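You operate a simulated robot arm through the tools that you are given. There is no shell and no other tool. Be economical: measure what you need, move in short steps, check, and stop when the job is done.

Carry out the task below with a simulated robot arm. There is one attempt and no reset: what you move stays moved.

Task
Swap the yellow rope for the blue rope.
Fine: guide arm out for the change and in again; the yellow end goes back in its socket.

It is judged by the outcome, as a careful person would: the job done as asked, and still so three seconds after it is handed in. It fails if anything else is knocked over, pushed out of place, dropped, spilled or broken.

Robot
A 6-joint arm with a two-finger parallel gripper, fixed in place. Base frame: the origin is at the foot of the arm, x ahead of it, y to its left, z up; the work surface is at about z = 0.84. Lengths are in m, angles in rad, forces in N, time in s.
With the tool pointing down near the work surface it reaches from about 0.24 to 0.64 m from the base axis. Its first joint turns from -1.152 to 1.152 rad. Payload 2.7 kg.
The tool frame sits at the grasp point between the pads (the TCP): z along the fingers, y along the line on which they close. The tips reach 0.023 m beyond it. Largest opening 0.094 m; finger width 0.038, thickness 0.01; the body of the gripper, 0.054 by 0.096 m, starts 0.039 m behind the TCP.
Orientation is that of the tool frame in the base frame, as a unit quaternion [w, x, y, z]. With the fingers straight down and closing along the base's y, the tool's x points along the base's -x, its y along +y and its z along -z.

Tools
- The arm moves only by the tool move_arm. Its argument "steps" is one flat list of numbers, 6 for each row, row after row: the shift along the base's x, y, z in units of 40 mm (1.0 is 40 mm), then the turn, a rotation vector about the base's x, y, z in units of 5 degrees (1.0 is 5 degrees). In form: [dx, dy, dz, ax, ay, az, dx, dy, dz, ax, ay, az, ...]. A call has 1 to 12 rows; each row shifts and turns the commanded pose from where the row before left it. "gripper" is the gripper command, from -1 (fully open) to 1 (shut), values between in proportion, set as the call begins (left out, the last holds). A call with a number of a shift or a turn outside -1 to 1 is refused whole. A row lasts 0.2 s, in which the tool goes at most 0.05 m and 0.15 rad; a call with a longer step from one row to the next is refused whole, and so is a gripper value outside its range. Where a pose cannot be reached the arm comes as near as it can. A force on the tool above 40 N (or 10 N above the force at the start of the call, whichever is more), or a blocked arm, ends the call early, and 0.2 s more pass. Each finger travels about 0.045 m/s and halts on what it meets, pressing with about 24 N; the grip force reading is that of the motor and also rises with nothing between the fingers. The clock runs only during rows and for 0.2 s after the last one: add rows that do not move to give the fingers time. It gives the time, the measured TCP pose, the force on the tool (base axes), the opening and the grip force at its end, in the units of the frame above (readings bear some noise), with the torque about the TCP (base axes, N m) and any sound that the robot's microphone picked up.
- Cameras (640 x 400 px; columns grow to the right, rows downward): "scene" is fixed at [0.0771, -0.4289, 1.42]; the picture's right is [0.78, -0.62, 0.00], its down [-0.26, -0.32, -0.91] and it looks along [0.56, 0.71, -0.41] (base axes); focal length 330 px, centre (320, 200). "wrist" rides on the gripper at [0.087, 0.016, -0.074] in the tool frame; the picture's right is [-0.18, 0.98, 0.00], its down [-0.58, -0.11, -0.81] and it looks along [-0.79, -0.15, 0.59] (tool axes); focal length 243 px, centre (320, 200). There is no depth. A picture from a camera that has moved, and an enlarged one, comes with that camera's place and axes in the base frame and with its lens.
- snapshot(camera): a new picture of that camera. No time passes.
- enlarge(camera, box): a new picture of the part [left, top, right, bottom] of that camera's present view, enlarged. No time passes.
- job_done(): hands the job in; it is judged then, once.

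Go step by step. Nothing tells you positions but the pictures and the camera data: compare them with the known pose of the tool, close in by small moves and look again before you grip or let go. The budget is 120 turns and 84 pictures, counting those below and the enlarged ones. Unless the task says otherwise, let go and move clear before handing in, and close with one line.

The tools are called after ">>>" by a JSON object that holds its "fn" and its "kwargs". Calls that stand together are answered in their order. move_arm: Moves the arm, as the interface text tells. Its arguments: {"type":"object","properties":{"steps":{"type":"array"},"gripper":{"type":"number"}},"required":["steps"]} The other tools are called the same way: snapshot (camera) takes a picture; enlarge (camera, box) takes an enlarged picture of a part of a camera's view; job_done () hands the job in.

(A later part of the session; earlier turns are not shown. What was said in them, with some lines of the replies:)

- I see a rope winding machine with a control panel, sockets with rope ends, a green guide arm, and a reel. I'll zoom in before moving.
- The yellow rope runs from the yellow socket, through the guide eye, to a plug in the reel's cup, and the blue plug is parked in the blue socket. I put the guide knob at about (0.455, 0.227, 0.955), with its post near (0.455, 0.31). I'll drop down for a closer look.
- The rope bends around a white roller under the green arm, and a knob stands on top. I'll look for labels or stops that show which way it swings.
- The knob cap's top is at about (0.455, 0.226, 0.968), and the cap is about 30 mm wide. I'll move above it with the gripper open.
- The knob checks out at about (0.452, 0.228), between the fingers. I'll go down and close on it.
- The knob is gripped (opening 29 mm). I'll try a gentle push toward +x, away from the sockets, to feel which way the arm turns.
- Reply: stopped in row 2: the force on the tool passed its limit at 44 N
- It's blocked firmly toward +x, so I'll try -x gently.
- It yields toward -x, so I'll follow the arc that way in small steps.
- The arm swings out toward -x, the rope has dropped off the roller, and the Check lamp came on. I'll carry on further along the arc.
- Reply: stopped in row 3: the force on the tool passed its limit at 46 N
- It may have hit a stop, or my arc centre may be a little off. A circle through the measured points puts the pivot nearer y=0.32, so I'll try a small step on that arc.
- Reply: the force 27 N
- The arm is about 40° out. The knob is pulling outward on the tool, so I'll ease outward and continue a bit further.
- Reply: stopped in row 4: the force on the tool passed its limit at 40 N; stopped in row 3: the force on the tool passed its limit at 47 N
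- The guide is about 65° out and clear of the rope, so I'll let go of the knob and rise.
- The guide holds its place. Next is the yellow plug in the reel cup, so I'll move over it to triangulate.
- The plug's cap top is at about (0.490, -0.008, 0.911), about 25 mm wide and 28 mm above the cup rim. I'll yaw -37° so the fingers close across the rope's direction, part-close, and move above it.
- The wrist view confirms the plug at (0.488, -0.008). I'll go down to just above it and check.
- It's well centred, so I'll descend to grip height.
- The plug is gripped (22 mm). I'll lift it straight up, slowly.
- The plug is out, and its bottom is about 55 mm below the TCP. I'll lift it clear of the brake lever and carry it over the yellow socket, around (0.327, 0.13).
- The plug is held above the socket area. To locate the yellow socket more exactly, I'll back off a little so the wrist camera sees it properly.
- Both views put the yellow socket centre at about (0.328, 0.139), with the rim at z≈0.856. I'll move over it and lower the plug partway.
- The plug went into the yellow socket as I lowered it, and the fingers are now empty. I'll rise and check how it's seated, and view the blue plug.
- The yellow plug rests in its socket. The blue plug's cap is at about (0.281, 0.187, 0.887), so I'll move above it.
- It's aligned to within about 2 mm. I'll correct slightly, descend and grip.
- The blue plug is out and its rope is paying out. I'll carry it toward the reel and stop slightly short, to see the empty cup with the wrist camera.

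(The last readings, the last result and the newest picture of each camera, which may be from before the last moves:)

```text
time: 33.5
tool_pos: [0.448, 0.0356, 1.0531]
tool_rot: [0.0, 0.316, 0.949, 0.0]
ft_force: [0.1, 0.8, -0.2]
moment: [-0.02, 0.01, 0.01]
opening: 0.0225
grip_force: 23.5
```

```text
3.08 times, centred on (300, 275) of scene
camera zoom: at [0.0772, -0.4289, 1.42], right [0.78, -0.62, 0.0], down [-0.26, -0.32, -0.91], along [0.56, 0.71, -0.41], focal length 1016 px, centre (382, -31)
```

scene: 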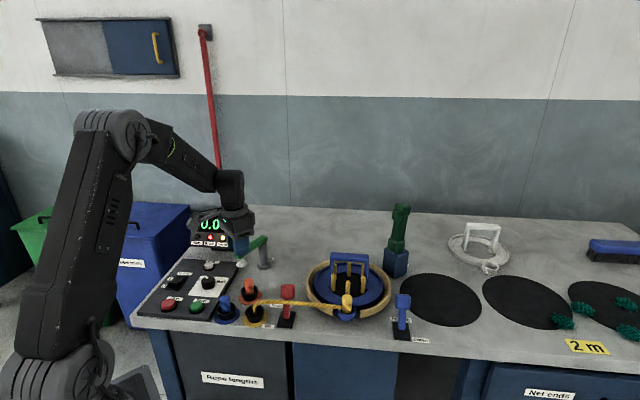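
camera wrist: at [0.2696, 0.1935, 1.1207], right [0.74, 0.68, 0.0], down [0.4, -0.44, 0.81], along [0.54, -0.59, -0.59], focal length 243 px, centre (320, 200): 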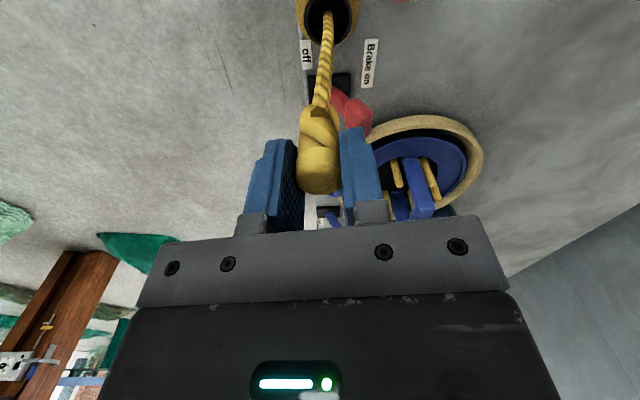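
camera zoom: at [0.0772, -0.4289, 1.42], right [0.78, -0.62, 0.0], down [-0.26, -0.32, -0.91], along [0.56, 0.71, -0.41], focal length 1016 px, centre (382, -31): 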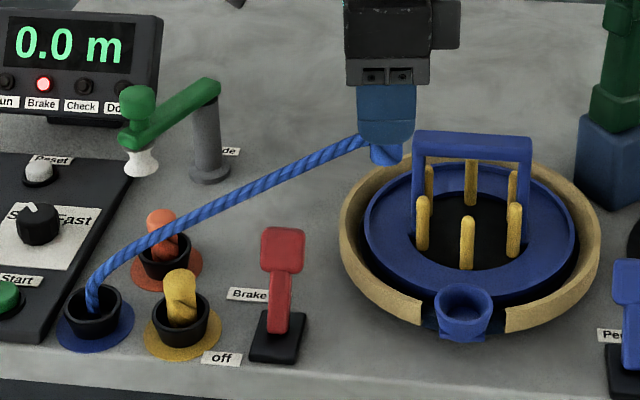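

I put the cup centre at (0.487, -0.006). I'll move over it and come partway down.

>>> {"fn": "move_arm", "kwargs": {"steps": [0.5, -0.52, 0, 0, 0, 0, 0.48, -0.52, 0, 0, 0, 0, 0, 0, -0.7, 0, 0, 0, 0, 0, -0.7, 0, 0, 0, 0, 0, -0.6, 0, 0, 0, 0, 0, 0, 0, 0, 0]}}

>>> {"fn": "enlarge", "kwargs": {"camera": "scene", "box": [300, 240, 400, 330]}}

>>> {"fn": "enlarge", "kwargs": {"camera": "wrist", "box": [200, 0, 440, 200]}}

```text
time: 35.0
tool_pos: [0.4872, -0.0045, 0.9728]
tool_rot: [0.0, 0.316, 0.949, 0.0]
ft_force: [-0.6, 0.8, -1.1]
moment: [0.02, 0.01, 0.02]
opening: 0.0227
grip_force: 24.1
```

```text
4.44 times, centred on (350, 285) of scene
camera zoom: at [0.0772, -0.4289, 1.42], right [0.78, -0.62, 0.0], down [-0.26, -0.32, -0.91], along [0.56, 0.71, -0.41], focal length 1467 px, centre (187, -178)
```

zoom: 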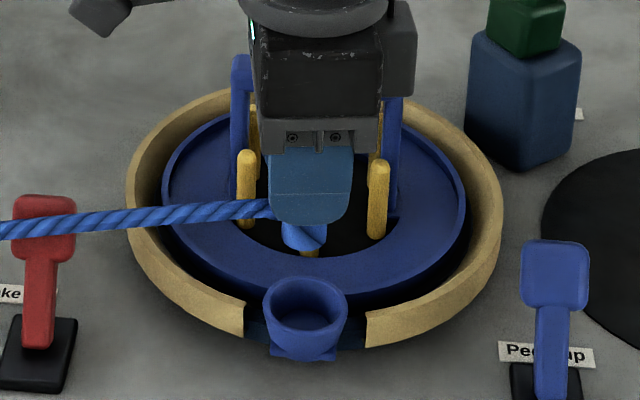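

```text
2.00 times, centred on (320, 100) of wrist
camera zoom: at [0.4282, 0.0617, 1.0468], right [0.74, 0.68, 0.0], down [0.4, -0.44, 0.81], along [0.54, -0.59, -0.59], focal length 485 px, centre (320, 400)
```

zoom: 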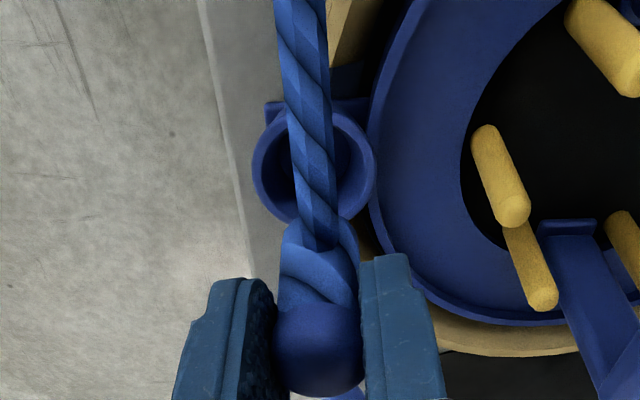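

Aligned in both views. I'll lower slowly.

>>> {"fn": "move_arm", "kwargs": {"steps": [0, -0.04, -0.3, 0, 0, 0, 0, 0, -0.3, 0, 0, 0, 0, 0, -0.3, 0, 0, 0, 0, 0, 0, 0, 0, 0]}}

>>> {"fn": "enlarge", "kwargs": {"camera": "scene", "box": [300, 240, 400, 330]}}

```text
time: 36.0
tool_pos: [0.4873, -0.0057, 0.9368]
tool_rot: [0.0, 0.317, 0.949, 0.0]
ft_force: [-0.4, 0.2, -0.7]
moment: [0.02, 0.0, 0.06]
opening: 0.0227
grip_force: 24.1
```

```text
4.44 times, centred on (350, 285) of scene
camera zoom: at [0.0772, -0.4289, 1.42], right [0.78, -0.62, 0.0], down [-0.26, -0.32, -0.91], along [0.56, 0.71, -0.41], focal length 1467 px, centre (187, -178)
```

zoom: 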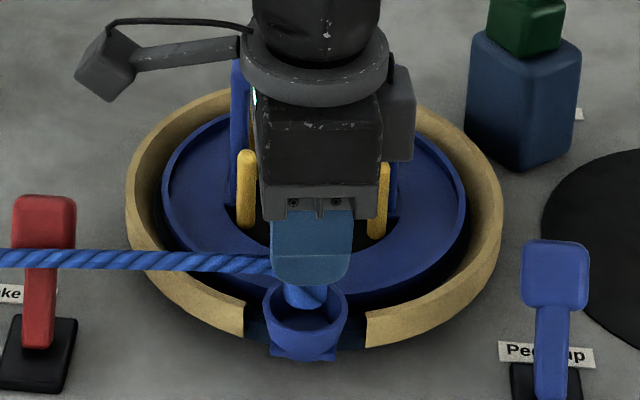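

The plug is entering the cup centrally, so I'll continue to seat it.

>>> {"fn": "move_arm", "kwargs": {"steps": [0, 0, -0.2, 0, 0, 0, 0, 0, -0.2, 0, 0, 0, 0, 0, -0.1, 0, 0, 0, 0, 0, 0, 0, 0, 0]}}

>>> {"fn": "enlarge", "kwargs": {"camera": "scene", "box": [300, 240, 400, 330]}}

>>> {"fn": "enlarge", "kwargs": {"camera": "wrist", "box": [200, 0, 440, 200]}}

```text
time: 37.0
tool_pos: [0.488, -0.0063, 0.9166]
tool_rot: [0.0, 0.317, 0.949, 0.001]
ft_force: [-0.5, -0.7, -0.3]
moment: [0.01, 0.01, 0.01]
opening: 0.0225
grip_force: 23.2
```

```text
4.44 times, centred on (350, 285) of scene
camera zoom: at [0.0772, -0.4289, 1.42], right [0.78, -0.62, 0.0], down [-0.26, -0.32, -0.91], along [0.56, 0.71, -0.41], focal length 1467 px, centre (187, -178)
```

zoom: 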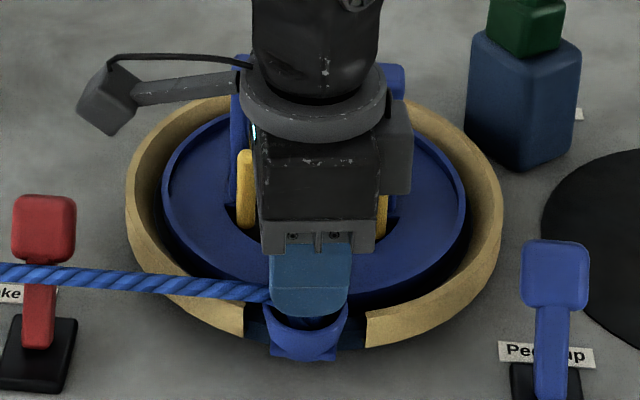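

```text
2.00 times, centred on (320, 100) of wrist
camera zoom: at [0.4287, 0.0596, 0.9908], right [0.74, 0.68, 0.0], down [0.4, -0.44, 0.81], along [0.54, -0.59, -0.59], focal length 485 px, centre (320, 400)
```

zoom: 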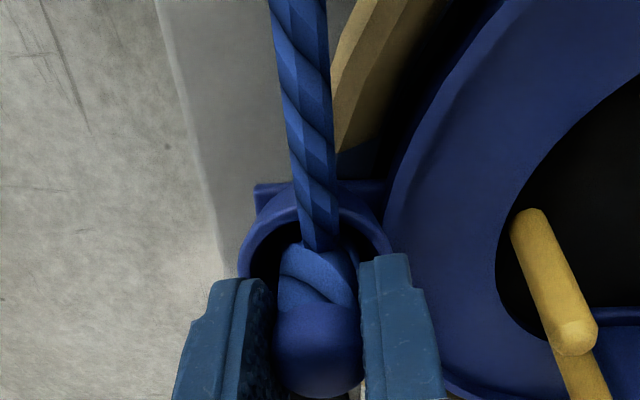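

It's at the same height as the yellow plug was. I'll nudge down a few mm to feel for the bottom.

>>> {"fn": "move_arm", "kwargs": {"steps": [0, 0, -0.06, 0, 0, 0, 0, 0, -0.06, 0, 0, 0, 0, 0, 0, 0, 0, 0]}}

```text
time: 37.8
tool_pos: [0.49, -0.0067, 0.9144]
tool_rot: [0.003, 0.317, 0.948, 0.001]
ft_force: [-8.6, -2.0, 33.3]
moment: [-0.03, 0.42, 0.05]
opening: 0.0223
grip_force: 23.4
```

It has bottomed out, so it's seated. I'll relieve the load and release with a modest opening.

>>> {"fn": "move_arm", "kwargs": {"steps": [0, 0, 0.08, 0, 0, 0, 0, 0, 0, 0, 0, 0]}}

>>> {"fn": "move_arm", "kwargs": {"steps": [0, 0, 0, 0, 0, 0, 0, 0, 0, 0, 0, 0, 0, 0, 0, 0, 0, 0, 0, 0, 0, 0, 0, 0], "gripper": -0.28}}

>>> {"fn": "move_arm", "kwargs": {"steps": [0, 0, 0.5, 0, 0, 0, 0, 0, 0.8, 0, 0, 0, 0, 0, 1, 0, 0, 0, 0, 0, 1, 0, 0, 0]}}

>>> {"fn": "enlarge", "kwargs": {"camera": "scene", "box": [210, 230, 400, 345]}}

```text
time: 38.4
tool_pos: [0.4881, -0.0073, 0.9155]
tool_rot: [0.001, 0.316, 0.949, 0.001]
ft_force: [3.2, -4.7, 12.5]
moment: [-0.16, -0.21, -0.03]
opening: 0.0225
grip_force: 23.9
```

```text
time: 39.4
tool_pos: [0.4877, -0.0067, 0.9154]
tool_rot: [0.0, 0.317, 0.949, 0.0]
ft_force: [-0.3, 0.2, 0.1]
moment: [0.01, 0.01, 0.01]
opening: 0.0601
grip_force: 0.1
```

```text
time: 40.4
tool_pos: [0.487, -0.0065, 1.048]
tool_rot: [-0.001, 0.316, 0.949, -0.001]
ft_force: [0.2, -0.6, 0.4]
moment: [0.01, 0.01, 0.0]
opening: 0.0602
grip_force: 0.2
```

```text
3.37 times, centred on (305, 288) of scene
camera zoom: at [0.0771, -0.4289, 1.42], right [0.78, -0.62, 0.0], down [-0.26, -0.32, -0.91], along [0.56, 0.71, -0.41], focal length 1112 px, centre (370, -95)
```

zoom: 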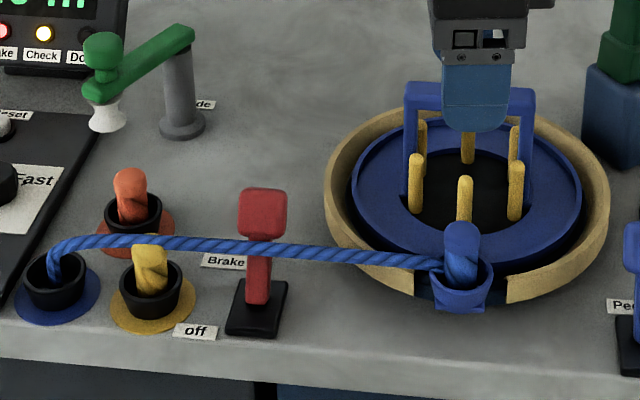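

Blue is in the reel cup and the Check lamp is lit. Next I'll swing the guide back in, so I return above its knob near (0.365, 0.281) with the yaw restored.

>>> {"fn": "move_arm", "kwargs": {"steps": [-0.385, 0.9, 0, 0, 0, 0.92, -0.385, 0.9, 0, 0, 0, 0.92, -0.385, 0.9, 0, 0, 0, 0.92, -0.385, 0.9, 0, 0, 0, 0.92, -0.385, 0.9, 0, 0, 0, 0.92, -0.385, 0.9, 0, 0, 0, 0.92, -0.385, 0.9, 0, 0, 0, 0.92, -0.385, 0.89, 0, 0, 0, 0.92, 0, 0, 0, 0, 0, 0], "gripper": -0.6}}

>>> {"fn": "snapshot", "kwargs": {"camera": "wrist"}}

```text
time: 42.4
tool_pos: [0.3639, 0.2812, 1.0472]
tool_rot: [0.0, 0.001, 1.0, 0.0]
ft_force: [0.7, -0.2, -0.2]
moment: [0.03, -0.02, 0.03]
opening: 0.0752
grip_force: 0.1
```

```text
37 pictures are left
camera wrist: at [0.2784, 0.2988, 1.1214], right [0.19, 0.98, 0.0], down [0.58, -0.11, 0.81], along [0.79, -0.15, -0.59], focal length 243 px, centre (320, 200)
```

wrist: 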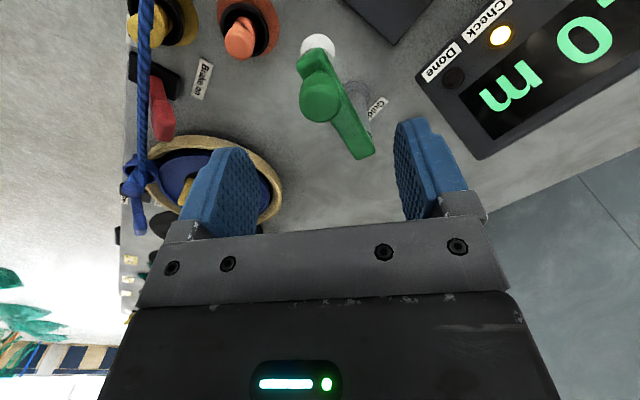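

The knob is within a few mm of where I left it. I'll descend and grip.

>>> {"fn": "move_arm", "kwargs": {"steps": [0.1, 0, -1, 0, 0, 0, 0, 0, -1, 0, 0, 0, 0, 0, -0.13, 0, 0, 0, 0, 0, 0, 0, 0, 0]}}

>>> {"fn": "move_arm", "kwargs": {"steps": [0, 0, 0, 0, 0, 0, 0, 0, 0, 0, 0, 0, 0, 0, 0, 0, 0, 0, 0, 0, 0, 0, 0, 0, 0, 0, 0, 0, 0, 0], "gripper": 1}}

>>> {"fn": "snapshot", "kwargs": {"camera": "wrist"}}

```text
time: 43.4
tool_pos: [0.3682, 0.2812, 0.9609]
tool_rot: [0.0, 0.001, 1.0, -0.001]
ft_force: [-0.1, 0.4, -0.3]
moment: [0.03, 0.0, -0.03]
opening: 0.0752
grip_force: 0.0
```

```text
time: 44.5
tool_pos: [0.3693, 0.2809, 0.9615]
tool_rot: [0.001, 0.002, 1.0, -0.001]
ft_force: [-1.0, -12.8, 2.7]
moment: [-0.21, 0.21, -0.31]
opening: 0.0296
grip_force: 45.3
```

```text
36 pictures are left
camera wrist: at [0.2834, 0.2978, 1.0358], right [0.19, 0.98, 0.0], down [0.58, -0.11, 0.81], along [0.79, -0.15, -0.59], focal length 243 px, centre (320, 200)
```

wrist: 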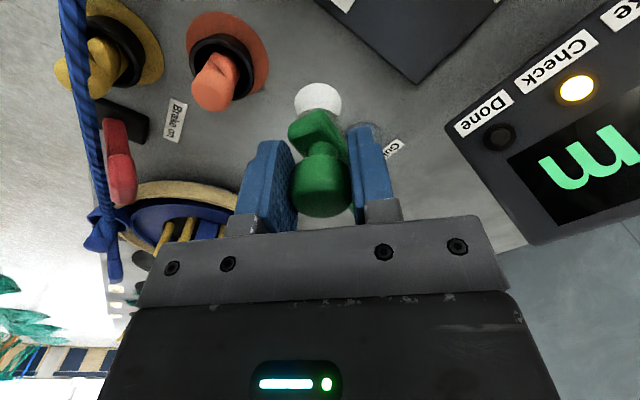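

Gripped. I'll swing it back in along the fitted arc (pivot about (0.454, 0.320), radius 0.093).

>>> {"fn": "move_arm", "kwargs": {"steps": [0.08, -0.16, 0, 0, 0, 0, 0.09, -0.145, 0, 0, 0, 0, 0.095, -0.135, 0, 0, 0, 0, 0.1, -0.125, 0, 0, 0, 0, 0.11, -0.12, 0, 0, 0, 0, 0.12, -0.11, 0, 0, 0, 0, 0, 0, 0, 0, 0, 0]}}

```text
time: 46.1
tool_pos: [0.3923, 0.2502, 0.9639]
tool_rot: [0.0, 0.0, 1.0, 0.0]
ft_force: [-5.2, 5.9, -1.2]
moment: [0.09, 0.01, 0.63]
opening: 0.0294
grip_force: 45.1
```

>>> {"fn": "move_arm", "kwargs": {"steps": [0.13, -0.1, 0, 0, 0, 0, 0.13, -0.095, 0, 0, 0, 0, 0.14, -0.085, 0, 0, 0, 0, 0.145, -0.073, 0, 0, 0, 0, 0.15, -0.065, 0, 0, 0, 0, 0.155, -0.053, 0, 0, 0, 0, 0, 0, 0, 0, 0, 0]}}

>>> {"fn": "enlarge", "kwargs": {"camera": "scene", "box": [210, 200, 400, 340]}}

```text
time: 47.8
tool_pos: [0.4248, 0.2312, 0.9632]
tool_rot: [0.0, 0.001, 1.0, 0.0]
ft_force: [-4.8, 9.4, 6.1]
moment: [0.05, 0.22, 0.56]
opening: 0.0293
grip_force: 45.5
```

```text
2.86 times, centred on (305, 270) of scene
camera zoom: at [0.077, -0.4287, 1.42], right [0.78, -0.62, 0.0], down [-0.26, -0.32, -0.91], along [0.56, 0.71, -0.41], focal length 943 px, centre (363, 0)
```

zoom: 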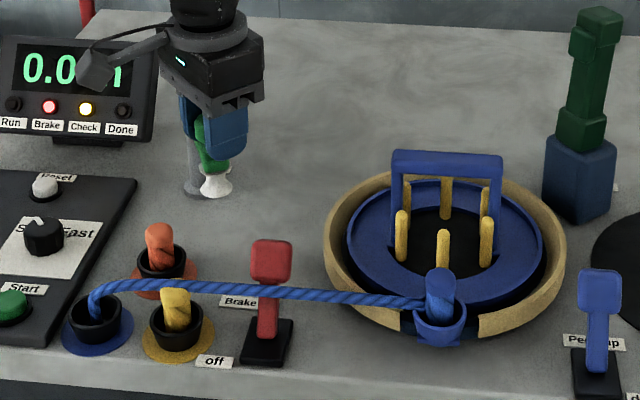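

>>> {"fn": "move_arm", "kwargs": {"steps": [0.16, -0.04, 0, 0, 0, 0, 0.16, -0.03, 0, 0, 0, 0, 0.15, -0.015, 0, 0, 0, 0, 0.13, -0.005, 0, 0, 0, 0, 0.1, 0, 0, 0, 0, 0, 0.1, 0, 0, 0, 0, 0, 0.08, 0, 0, 0, 0, 0, 0, 0, 0, 0, 0, 0]}}

>>> {"fn": "enlarge", "kwargs": {"camera": "scene", "box": [210, 200, 400, 340]}}

```text
time: 49.5
tool_pos: [0.4603, 0.2265, 0.9625]
tool_rot: [-0.002, 0.002, 1.0, -0.001]
ft_force: [-19.8, -5.3, 17.3]
moment: [-0.13, 0.25, 0.06]
opening: 0.0295
grip_force: 45.0
```

```text
2.86 times, centred on (305, 270) of scene
camera zoom: at [0.0764, -0.4292, 1.4199], right [0.78, -0.62, 0.0], down [-0.26, -0.32, -0.91], along [0.57, 0.71, -0.41], focal length 943 px, centre (363, 0)
```

zoom: 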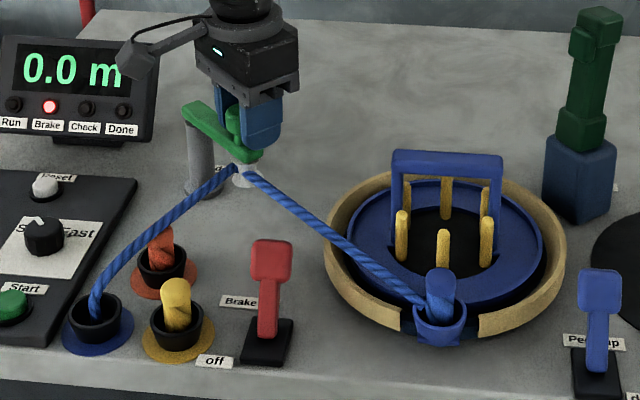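

The guide is at its stop, the blue rope runs over the roller, and Check is out. I'll relax, release, rise clear and verify.

>>> {"fn": "move_arm", "kwargs": {"steps": [-0.05, 0, 0, 0, 0, 0, 0, 0, 0, 0, 0, 0]}}

>>> {"fn": "move_arm", "kwargs": {"steps": [0, 0, 0, 0, 0, 0, 0, 0, 0, 0, 0, 0, 0, 0, 0, 0, 0, 0, 0, 0, 0, 0, 0, 0, 0, 0, 0.7, 0, 0, 0, 0, 0, 1, 0, 0, 0, 0, 0, 1, 0, 0, 0, -0.7, 0.2, 1, 0, 0, 0, -0.7, 0.2, 0.5, 0, 0, 0, -0.7, 0, 0, 0, 0, 0, 0, 0, 0, 0, 0, 0], "gripper": -0.6}}

>>> {"fn": "snapshot", "kwargs": {"camera": "scene"}}

>>> {"fn": "enlarge", "kwargs": {"camera": "scene", "box": [210, 210, 400, 340]}}

>>> {"fn": "enlarge", "kwargs": {"camera": "wrist", "box": [120, 0, 440, 200]}}

```text
time: 50.1
tool_pos: [0.4601, 0.2268, 0.9619]
tool_rot: [0.001, 0.002, 1.0, 0.0]
ft_force: [-4.8, -2.3, 10.7]
moment: [0.07, 1.05, -0.3]
opening: 0.0292
grip_force: 45.1
```

```text
time: 52.5
tool_pos: [0.3738, 0.2432, 1.1298]
tool_rot: [0.0, 0.001, 1.0, 0.0]
ft_force: [-0.1, -0.4, -0.3]
moment: [0.03, 0.03, -0.01]
opening: 0.0751
grip_force: 0.0
```

```text
33 pictures are left
```

scene: 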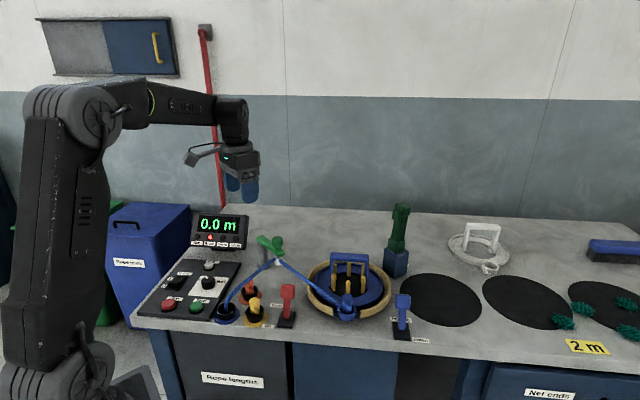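

```text
3.08 times, centred on (305, 275) of scene
camera zoom: at [0.0771, -0.4289, 1.42], right [0.78, -0.62, 0.0], down [-0.26, -0.32, -0.91], along [0.56, 0.71, -0.41], focal length 1016 px, centre (366, -31)
```

zoom: 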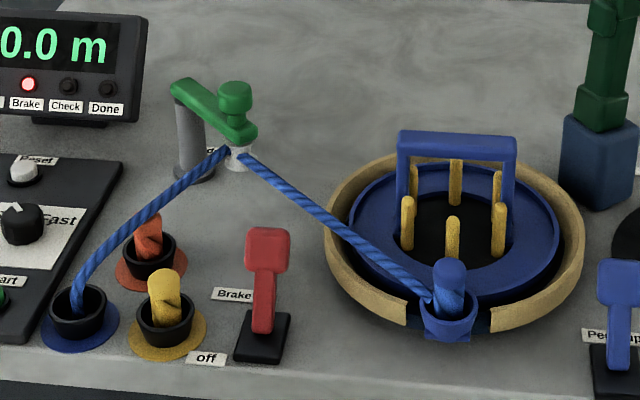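

```text
2.00 times, centred on (280, 100) of wrist
camera zoom: at [0.2887, 0.2603, 1.2041], right [0.19, 0.98, 0.0], down [0.58, -0.11, 0.81], along [0.79, -0.15, -0.59], focal length 485 px, centre (400, 400)
```

zoom: 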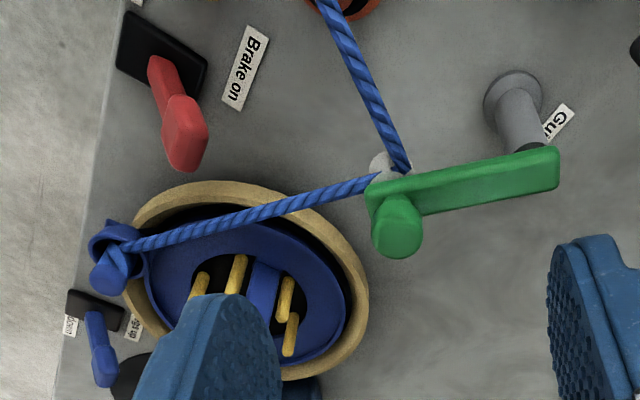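

Everything is in place: blue is seated in the reel cup and runs over the guide roller, yellow is back in its socket, the guide is in, and nothing else has moved. I'm handing it in.

>>> {"fn": "job_done", "kwargs": {}}

```text
The job is handed in.
```

The blue rope is now on the reel in place of the yellow one, the yellow end is back in its socket, and the guide arm is in again.
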